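You operate a simulated robot arm through the tools that you are given. There is no shell and no other tool. Be economical: measure what you need, move in short steps, check, and stop when the job is done.

The job below is to be done with a simulated robot arm. You get a single attempt, and the scene is never put back.

Task
Put the rough stopper in the red drum tray.
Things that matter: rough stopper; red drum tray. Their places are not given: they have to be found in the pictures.

Only the result counts: the job must be done as asked and must still hold three seconds after the hand-in. Knocking over, shifting, dropping, spilling or breaking anything else fails it. Lids that push on must go on centred and level and be pressed home; caps that screw on are set level and turned clockwise until they are tight.

Robot
A 7-joint arm with a two-finger parallel gripper, fixed in place. Base frame: the origin is at the foot of the arm, x ahead of it, y to its left, z up; the work surface is at about z = 0. Units: mm, degrees, N and s.
With the tool pointing down near the work surface it reaches from about 220 to 580 mm from the base axis. Its first joint turns from -66.0 to 66.0 degrees. Payload 2.5 kg.
Tool frame: the origin (TCP) lies between the finger pads and is the grasp point; the fingertips stand 23 mm ahead of it; z points along the fingers, y is the line along which they close. Largest opening 94 mm; finger width 38, thickness 10; the body of the gripper, 54 by 96 mm, starts 39 mm behind the TCP.
Orientation is told as [roll, pitch, yaw] about the base's x, y, z axes, in that order, counted from this pose: with the fingers straight down and closing along the base's y, the tool's x points along the base's -x, its y along +y and its z along -z.

Tools
- The arm moves only by the tool arm_command. Its argument "targets" is a list of rows, each an object of numbers (a shift or turn left out is 0, a gripper value left out holds the last): "x", "y", "z": the shift along the tool's x, y, z in m; "ax", "ay", "az": the turn, a rotation vector about the tool's x, y, z in degrees; "jaw": the gripper command, from -1 (shut) to 1 (fully open), values between in proportion. In form: [{"x": .., "y": .., "z": .., "ax": .., "ay": .., "az": .., "jaw": ..}, ...]. A call has 1 to 12 rows; each row shifts and turns the commanded pose from where the row before left it, along the tool's axes as they then stand. Rows are played at 5 a second. More than 50 mm and 8.6 degrees between two rows, or a gripper value outside its range, and nothing of the call is played. Where a pose cannot be reached the arm comes as near as it can. A force on the tool above 40 N (or 10 N above the force at the start of the call, whichever is more), or a blocked arm, ends the call early, and 0.2 s more pass. The fingers move at their own pace (about 108 mm/s each) and stop on an object; they squeeze with about 40 N. The grip force told is the motor's: it shows also when the fingers shut on nothing. Time passes only in rows, and 0.2 s behind the last, so rows that do not move let the fingers close. It gives the time, the measured TCP pose, the force on the tool (base axes), the opening and the grip force at its end, in the units of the frame above (readings bear some noise), and new pictures: "show" is both (left out), scene, wrist or none.
- Cameras (640 x 400 px; columns grow to the right, rows downward): "scene" is fixed at [121.5, -413.7, 533.9]; the picture's right is [0.80, -0.60, 0.00], its down [-0.40, -0.53, -0.74] and it looks along [0.45, 0.59, -0.67] (base axes); focal length 336 px, centre (320, 200). "wrist" rides on the gripper at [-39, 0, -44] in the tool frame; the picture's right is [0.00, -1.00, 0.00], its down [0.97, 0.00, -0.24] and it looks along [0.24, 0.00, 0.97] (tool axes); focal length 218 px, centre (320, 200).
- probe_pixels(camera, pixels): for up to 12 pixels [column, row] of the newest picture of that camera ("zoom" is the newest enlarged one), the place [x, y, z] in the base frame of the surface seen there, good to about 3 mm. It takes no simulated time.
- inspect(camera, box): a new picture of the part [left, top, right, bottom] of that camera's present view, enlarged. It takes no simulated time.
- sign_off(): hands the job in; it is judged then, once.

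Work in short steps. Measure before you move; look again where a grasp or a placing could have gone wrong, and mend it. You have 60 turns and 170 pictures in all, those below and enlarged ones among them. Open the gripper and draw the arm clear of the work before you hand the job in, unless the task says otherwise; then end with one line.

The tools are called after "Request:" by a JSON object that holds its "op" and its "data". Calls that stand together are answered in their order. arm_command: Moves the arm, as the interface text tells. Its arguments: {"type":"object","properties":{"targets":{"type":"array","items":{"type":"object","properties":{"x":{"type":"number"},"y":{"type":"number"},"z":{"type":"number"},"ax":{"type":"number"},"ay":{"type":"number"},"az":{"type":"number"},"jaw":{"type":"number"}}}},"show":{"type":"string","enum":["both","scene","wrist","none"]}},"required":["targets"]} The other tools are called the same way: probe_pixels (camera, pixels) gives the place of the surface under pixels of a picture; inspect (camera, box) takes an enlarged picture of a part of a camera's view; sign_off () hands the job in.

At the start:

```text
t: 0.0
position: [363.3, -202.6, 249.0]
tcp_rot: [0.0, 0.0, -0.1]
ft_force: [0.6, -0.2, -0.6]
grip_width: 94.0
grasp_force: 0.0
```

scene: 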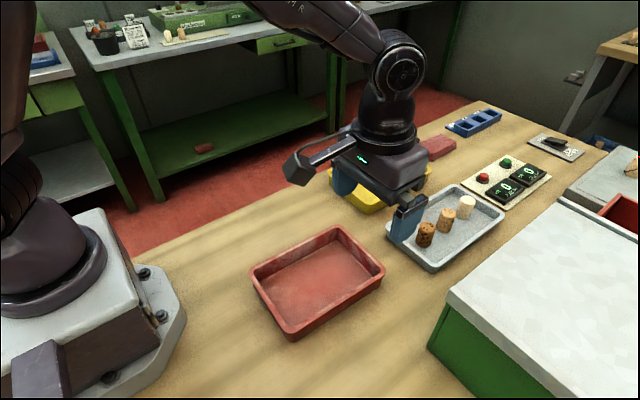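
wrist: 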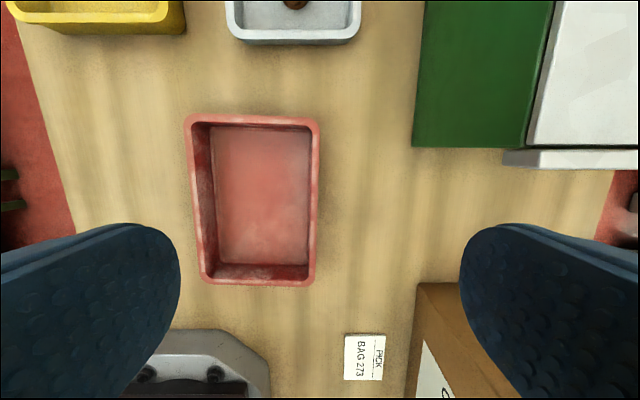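

The scene shows three stoppers in a grey tray near (445,220) and a red tray near (317,280). I enlarge both, and the panel, to tell which stopper is rough.

Request:
{"op": "inspect", "data": {"camera": "scene", "box": [390, 170, 510, 270]}}

Request:
{"op": "inspect", "data": {"camera": "scene", "box": [410, 90, 610, 215]}}

Request:
{"op": "inspect", "data": {"camera": "wrist", "box": [160, 0, 480, 400]}}

Request:
{"op": "probe_pixels", "data": {"camera": "scene", "pixels": [[426, 228], [447, 213], [467, 200], [426, 242], [316, 275], [250, 268], [335, 228], [384, 268], [290, 335], [430, 268], [503, 214], [455, 187]]}}

```text
4.00 times, centred on (450, 220) of scene
```

zoom: 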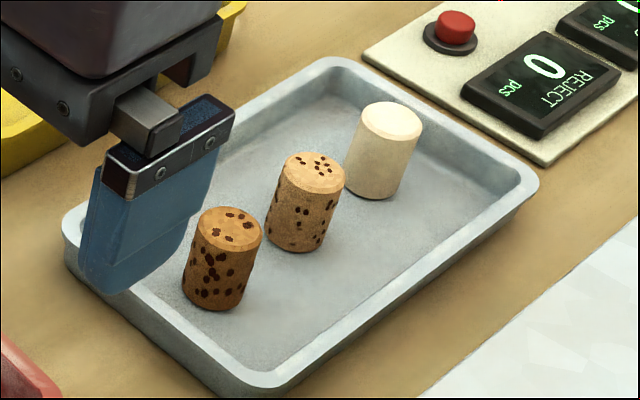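

```text
3.20 times, centred on (510, 152) of scene
```

zoom: 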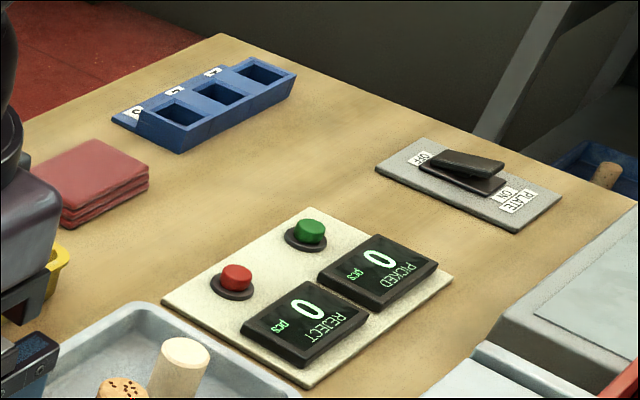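

```text
1.00 times, centred on (320, 200) of wrist
```

zoom: 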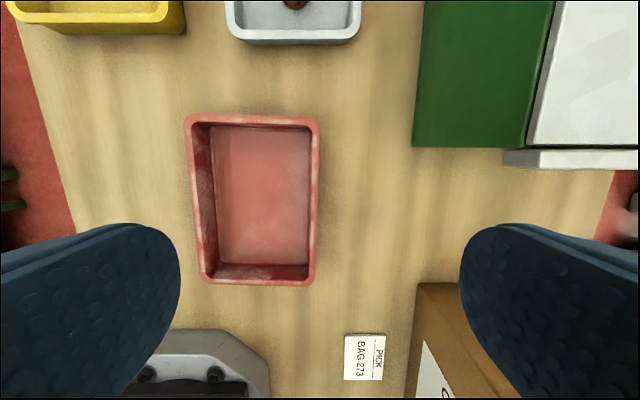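

```text
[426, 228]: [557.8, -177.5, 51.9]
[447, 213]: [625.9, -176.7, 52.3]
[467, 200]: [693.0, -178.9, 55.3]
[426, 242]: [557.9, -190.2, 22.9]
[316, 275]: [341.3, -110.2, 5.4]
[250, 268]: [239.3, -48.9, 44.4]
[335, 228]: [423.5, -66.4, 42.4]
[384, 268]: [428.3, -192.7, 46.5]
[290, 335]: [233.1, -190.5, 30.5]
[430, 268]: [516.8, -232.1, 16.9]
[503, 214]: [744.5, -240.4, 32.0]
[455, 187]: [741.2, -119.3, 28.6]
```

Darkest, most pitted stopper is the nearest (426,232); I also check the right side red thing at (620,210), the yellow tray and the notes before deciding.

Request:
{"op": "inspect", "data": {"camera": "scene", "box": [540, 120, 640, 250]}}

Request:
{"op": "inspect", "data": {"camera": "scene", "box": [20, 0, 340, 180]}}

Request:
{"op": "inspect", "data": {"camera": "scene", "box": [230, 210, 400, 350]}}

Request:
{"op": "probe_pixels", "data": {"camera": "scene", "pixels": [[622, 207], [610, 175], [340, 190], [500, 190], [500, 300]]}}

```text
3.08 times, centred on (590, 185) of scene
```

zoom: 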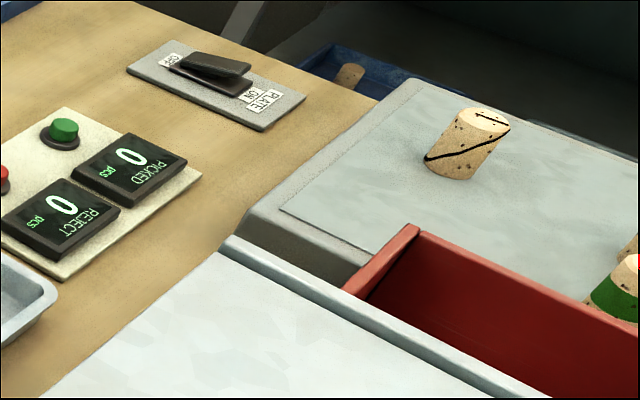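

```text
2.00 times, centred on (180, 90) of scene
```

zoom: 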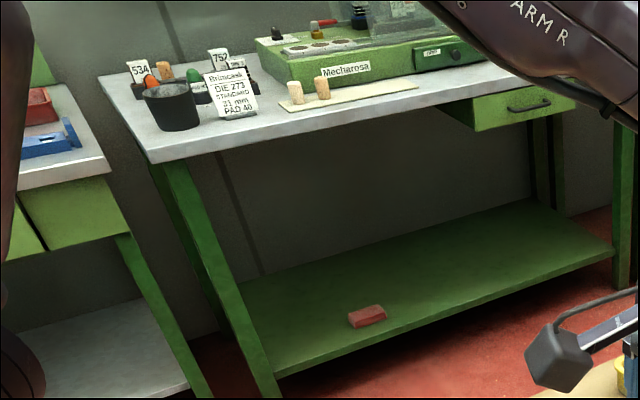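

```text
2.86 times, centred on (315, 280) of scene
```

zoom: 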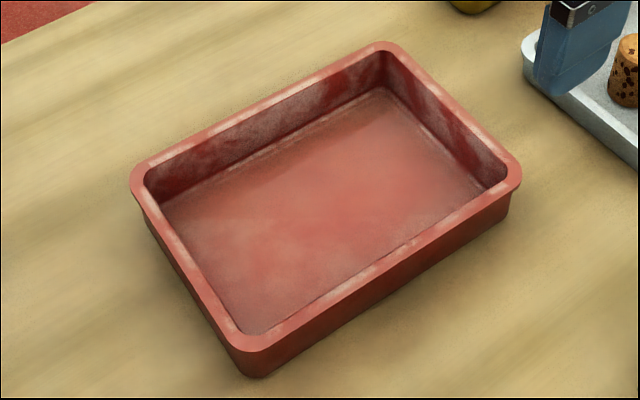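

```text
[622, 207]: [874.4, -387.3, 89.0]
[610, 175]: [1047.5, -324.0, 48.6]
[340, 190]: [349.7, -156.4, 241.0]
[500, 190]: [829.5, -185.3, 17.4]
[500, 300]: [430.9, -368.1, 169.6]
```

The red tray (centre about 335,-120, rim z≈45) is the only red one in reach; the stopper candidates stand at x≈558, 626, 693 with y≈-178. I move ahead for a wrist view of their surfaces.

Request:
{"op": "arm_command", "data": {"targets": [{"x": -0.04, "y": 0.006}, {"x": -0.04, "y": 0.006}, {"x": -0.04, "y": 0.006}, {"x": -0.04, "y": 0.006}, {}]}}

```text
t: 1.2
position: [521.0, -178.4, 246.2]
tcp_rot: [0.1, 0.1, 0.0]
ft_force: [0.5, -0.3, -0.3]
grip_width: 94.2
grasp_force: 0.0
```

scene: 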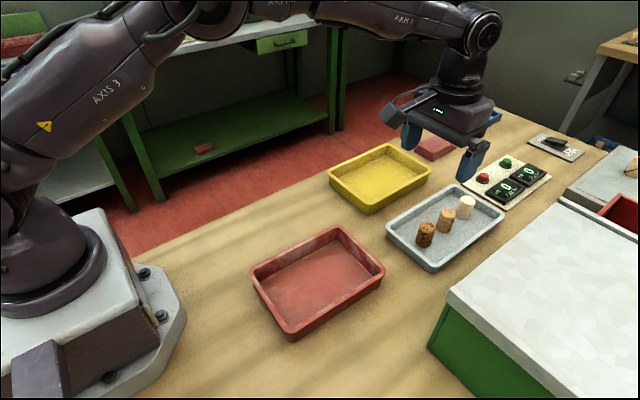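
wrist: 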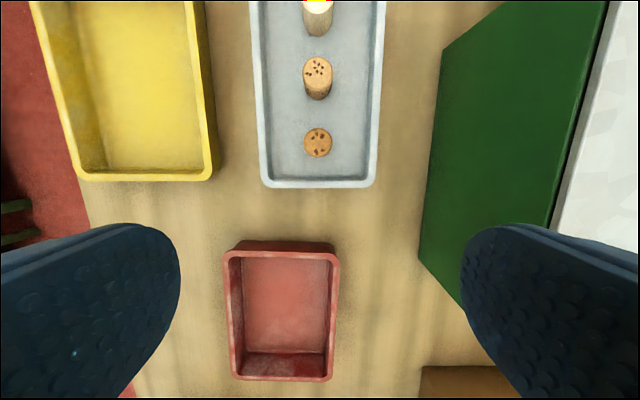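

The wrist view shows the stoppers at (318,142), (317,78) and (317,15), the last with something coloured on top. I enlarge them and probe.

Request:
{"op": "inspect", "data": {"camera": "wrist", "box": [250, 0, 390, 190]}}

Request:
{"op": "inspect", "data": {"camera": "scene", "box": [410, 185, 490, 255]}}

Request:
{"op": "probe_pixels", "data": {"camera": "wrist", "pixels": [[305, 142], [318, 142], [331, 142], [318, 129], [318, 156], [317, 70], [285, 142], [264, 142], [373, 142], [285, 320], [318, 181], [232, 320]]}}

Request:
{"op": "probe_pixels", "data": {"camera": "scene", "pixels": [[427, 225], [447, 211], [466, 198], [405, 235], [450, 240]]}}

```text
2.11 times, centred on (320, 95) of wrist
```

zoom: 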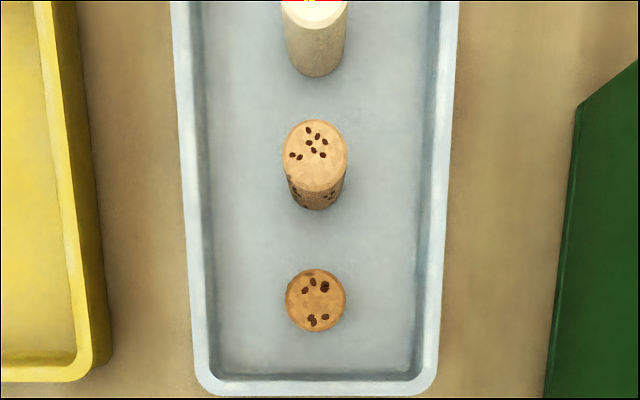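

```text
5.71 times, centred on (450, 220) of scene
```

zoom: 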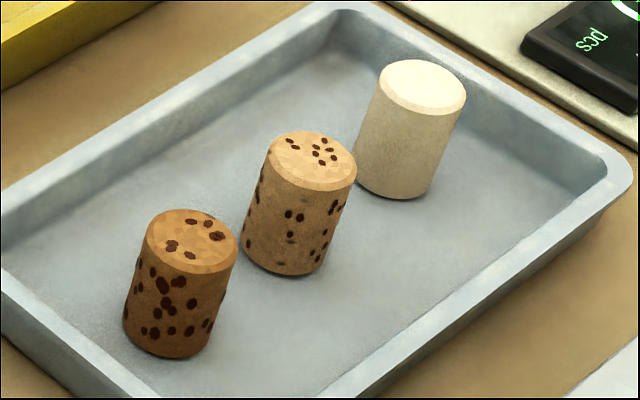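

```text
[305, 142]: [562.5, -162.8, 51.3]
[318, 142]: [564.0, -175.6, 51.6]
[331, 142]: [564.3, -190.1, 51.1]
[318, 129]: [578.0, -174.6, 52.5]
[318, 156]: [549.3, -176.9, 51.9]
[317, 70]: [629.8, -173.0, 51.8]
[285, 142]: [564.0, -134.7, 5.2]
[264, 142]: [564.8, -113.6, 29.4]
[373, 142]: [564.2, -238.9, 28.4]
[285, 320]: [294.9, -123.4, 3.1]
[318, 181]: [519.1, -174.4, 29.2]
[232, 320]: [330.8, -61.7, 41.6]
```

```text
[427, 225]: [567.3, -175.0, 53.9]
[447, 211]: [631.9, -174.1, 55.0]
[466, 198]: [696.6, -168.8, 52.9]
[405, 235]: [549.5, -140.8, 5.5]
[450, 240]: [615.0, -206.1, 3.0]
```

The nearest stopper, centre (564,-176), top z 52, Ø≈29, is darkest and most heavily pitted: it is the rough one. I narrow the jaws to about 60 mm so they clear the tray rim, and go above it at z≈120.

Request:
{"op": "arm_command", "data": {"targets": [{"x": -0.02, "y": 0.002, "z": 0.03, "jaw": 0.28}, {"x": -0.021, "z": 0.04}, {"z": 0.04}, {"z": 0.018}, {}]}}

```text
t: 2.4
position: [562.6, -176.0, 120.7]
tcp_rot: [-0.1, 0.0, 0.0]
ft_force: [0.2, 0.9, -0.8]
grip_width: 60.2
grasp_force: 0.0
```

scene: 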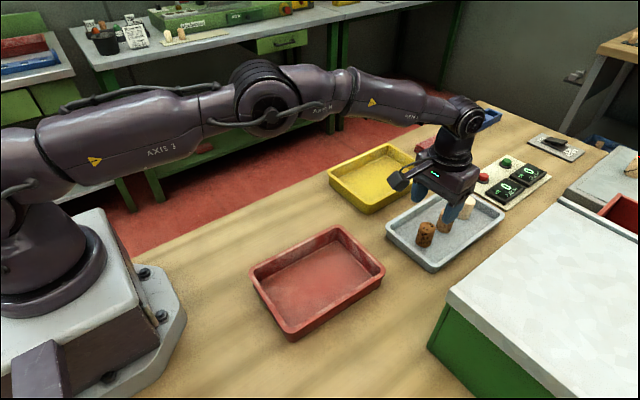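
wrist: 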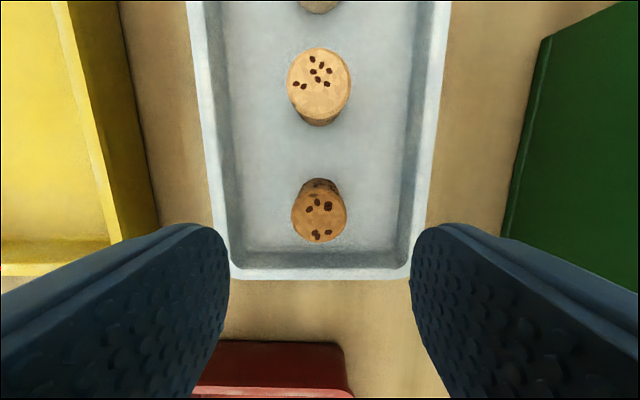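

The pose is reached upright. I verify the stopper top at (319,215) before going down.

Request:
{"op": "probe_pixels", "data": {"camera": "wrist", "pixels": [[319, 217], [293, 217], [345, 217], [319, 240], [319, 195], [319, 275], [210, 215], [430, 215]]}}

```text
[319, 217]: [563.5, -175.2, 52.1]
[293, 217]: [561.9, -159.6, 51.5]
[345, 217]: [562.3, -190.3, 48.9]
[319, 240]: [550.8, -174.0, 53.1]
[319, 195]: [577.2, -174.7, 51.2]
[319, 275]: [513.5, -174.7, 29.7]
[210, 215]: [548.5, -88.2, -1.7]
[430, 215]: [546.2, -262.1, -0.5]
```

Centre is (563.5,-175), well aligned. I go down 85 mm to TCP z≈36 and look before closing.

Request:
{"op": "arm_command", "data": {"targets": [{"x": -0.001, "y": 0.001, "z": 0.025}, {"z": 0.025}, {"z": 0.02}, {"z": 0.015}, {}]}}

```text
t: 3.6
position: [562.6, -172.9, 34.7]
tcp_rot: [0.0, 0.0, -0.1]
ft_force: [-0.5, -0.1, -0.5]
grip_width: 60.0
grasp_force: 0.1
```

scene: 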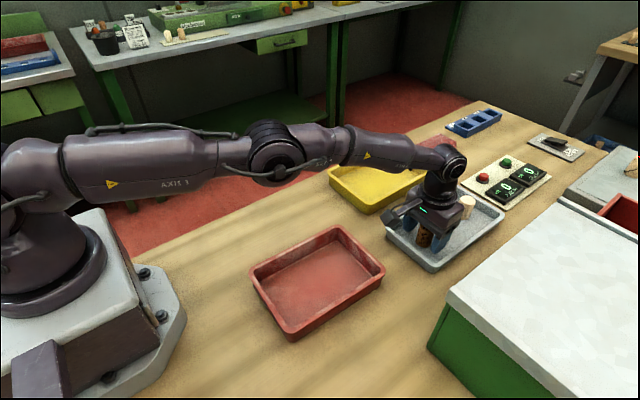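
wrist: 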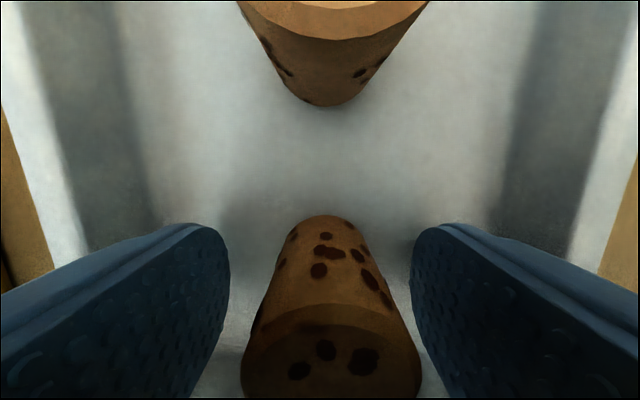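

The stopper sits between the pads (330,340), slightly right of centre. I shift 2 mm and close.

Request:
{"op": "arm_command", "data": {"targets": [{"y": -0.002}, {"jaw": -1}, {}, {}]}}

```text
t: 4.6
position: [563.6, -175.0, 35.8]
tcp_rot: [-0.1, -0.1, 0.0]
ft_force: [0.0, -0.3, -0.7]
grip_width: 28.1
grasp_force: 39.9
```

scene: 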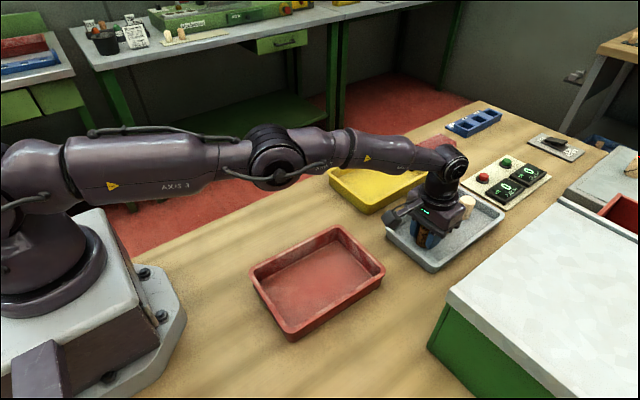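
wrist: 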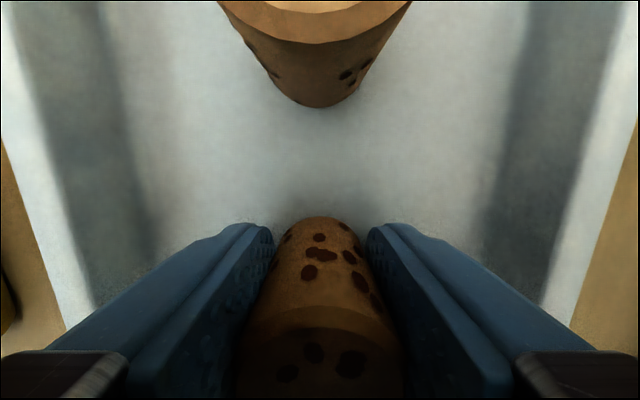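

Gripped at 28 mm with 40 N. I lift to z≈130 and carry it over the red tray centre (≈333,-122).

Request:
{"op": "arm_command", "data": {"targets": [{"z": -0.02}, {"z": -0.035}, {"z": -0.04}, {"x": 0.035, "y": 0.008}, {"x": 0.04, "y": 0.009}, {"x": 0.04, "y": 0.009}, {"x": 0.04, "y": 0.009}, {"x": 0.04, "y": 0.009}, {"x": 0.035, "y": 0.008}, {}]}}

```text
t: 6.8
position: [336.1, -124.4, 131.3]
tcp_rot: [-0.1, 0.0, -0.1]
ft_force: [0.0, -0.2, 0.2]
grip_width: 28.3
grasp_force: 39.9
```

scene: 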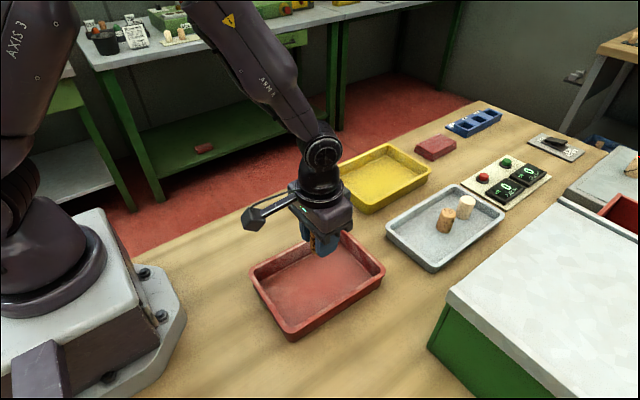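
wrist: 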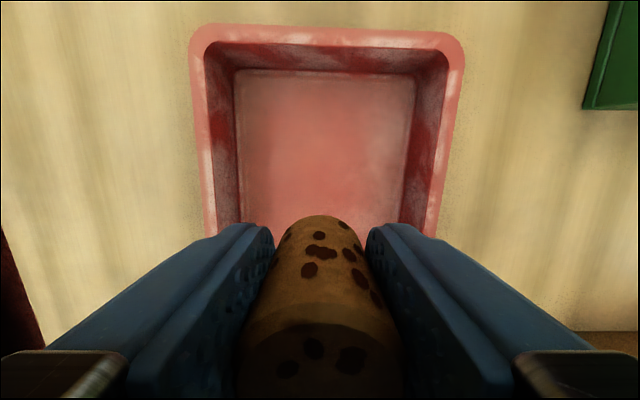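

The tray is below and the stopper central. The floors are both ≈4 mm, so I lower to TCP z≈37 in steps.

Request:
{"op": "arm_command", "data": {"targets": [{"z": 0.035}, {"z": 0.03}, {"z": 0.018}, {"z": 0.007}, {"z": 0.004}, {}]}}

```text
t: 8.2
position: [334.7, -124.2, 35.7]
tcp_rot: [-0.1, 0.0, -0.1]
ft_force: [0.5, 0.4, 0.1]
grip_width: 28.0
grasp_force: 39.5
```

scene: 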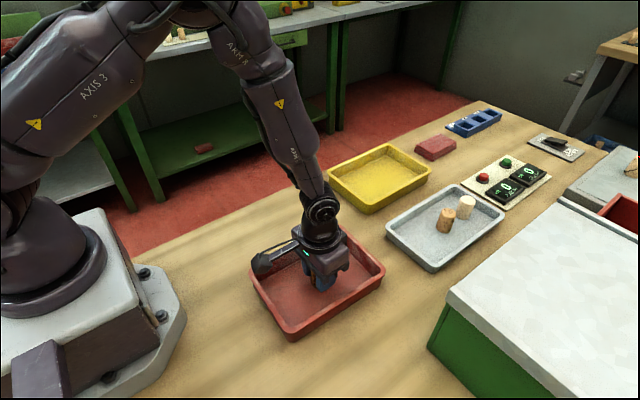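
wrist: 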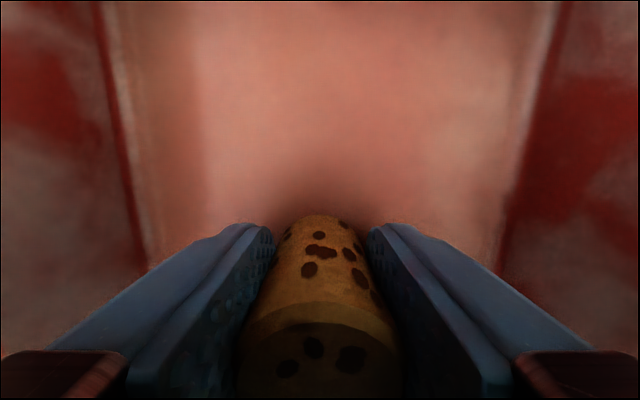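

Force shows no contact yet; I ease down 1.5 mm to find the floor.

Request:
{"op": "arm_command", "data": {"targets": [{"z": 0.001}, {"z": 0.0005}, {}], "show": "none"}}

```text
t: 9.0
position: [336.5, -125.8, 34.8]
tcp_rot: [-0.1, -0.1, -0.2]
ft_force: [-0.1, 0.0, 8.6]
grip_width: 27.9
grasp_force: 40.1
```

Contact (8.6 N up). I open to about 60 mm, then rise.

Request:
{"op": "arm_command", "data": {"targets": [{"z": -0.0005, "jaw": -0.2}, {"jaw": 0.2}, {}, {"z": -0.03}, {"z": -0.04}, {"z": -0.04}, {"x": 0.0, "z": -0.04}, {}]}}

```text
t: 10.8
position: [337.4, -126.3, 185.4]
tcp_rot: [0.0, 0.1, 0.0]
ft_force: [0.9, 0.0, 0.0]
grip_width: 56.4
grasp_force: 0.1
```

scene: 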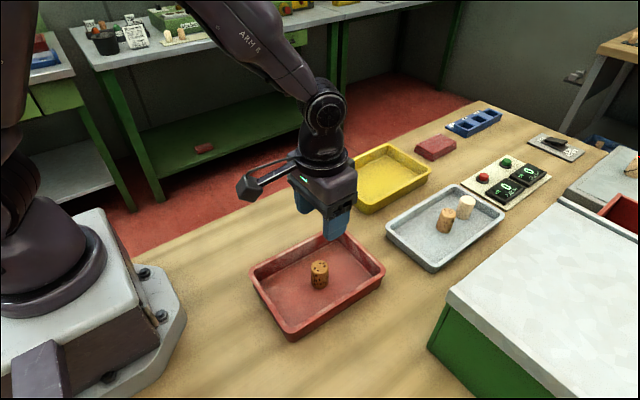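
wrist: 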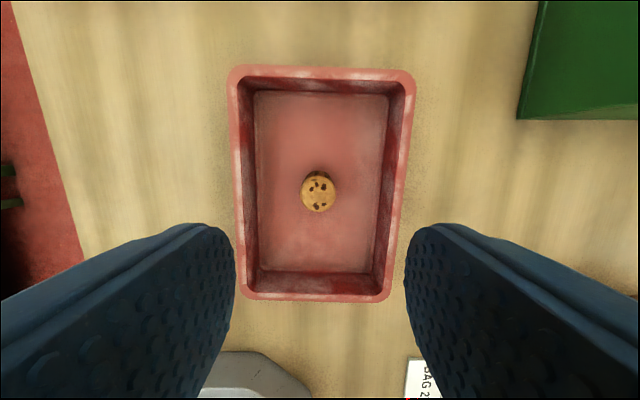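

The stopper stands upright in the red tray at (319,275), the other two stoppers are still in the grey tray, and the gripper is open and clear, so I hand in.

Request:
{"op": "sign_off", "data": {}}

```text
The job is handed in.
```

The rough stopper is standing upright near the middle of the red tray. I took the darkest, most pitted of the three stoppers to be the rough one; the other two are still in the grey tray.
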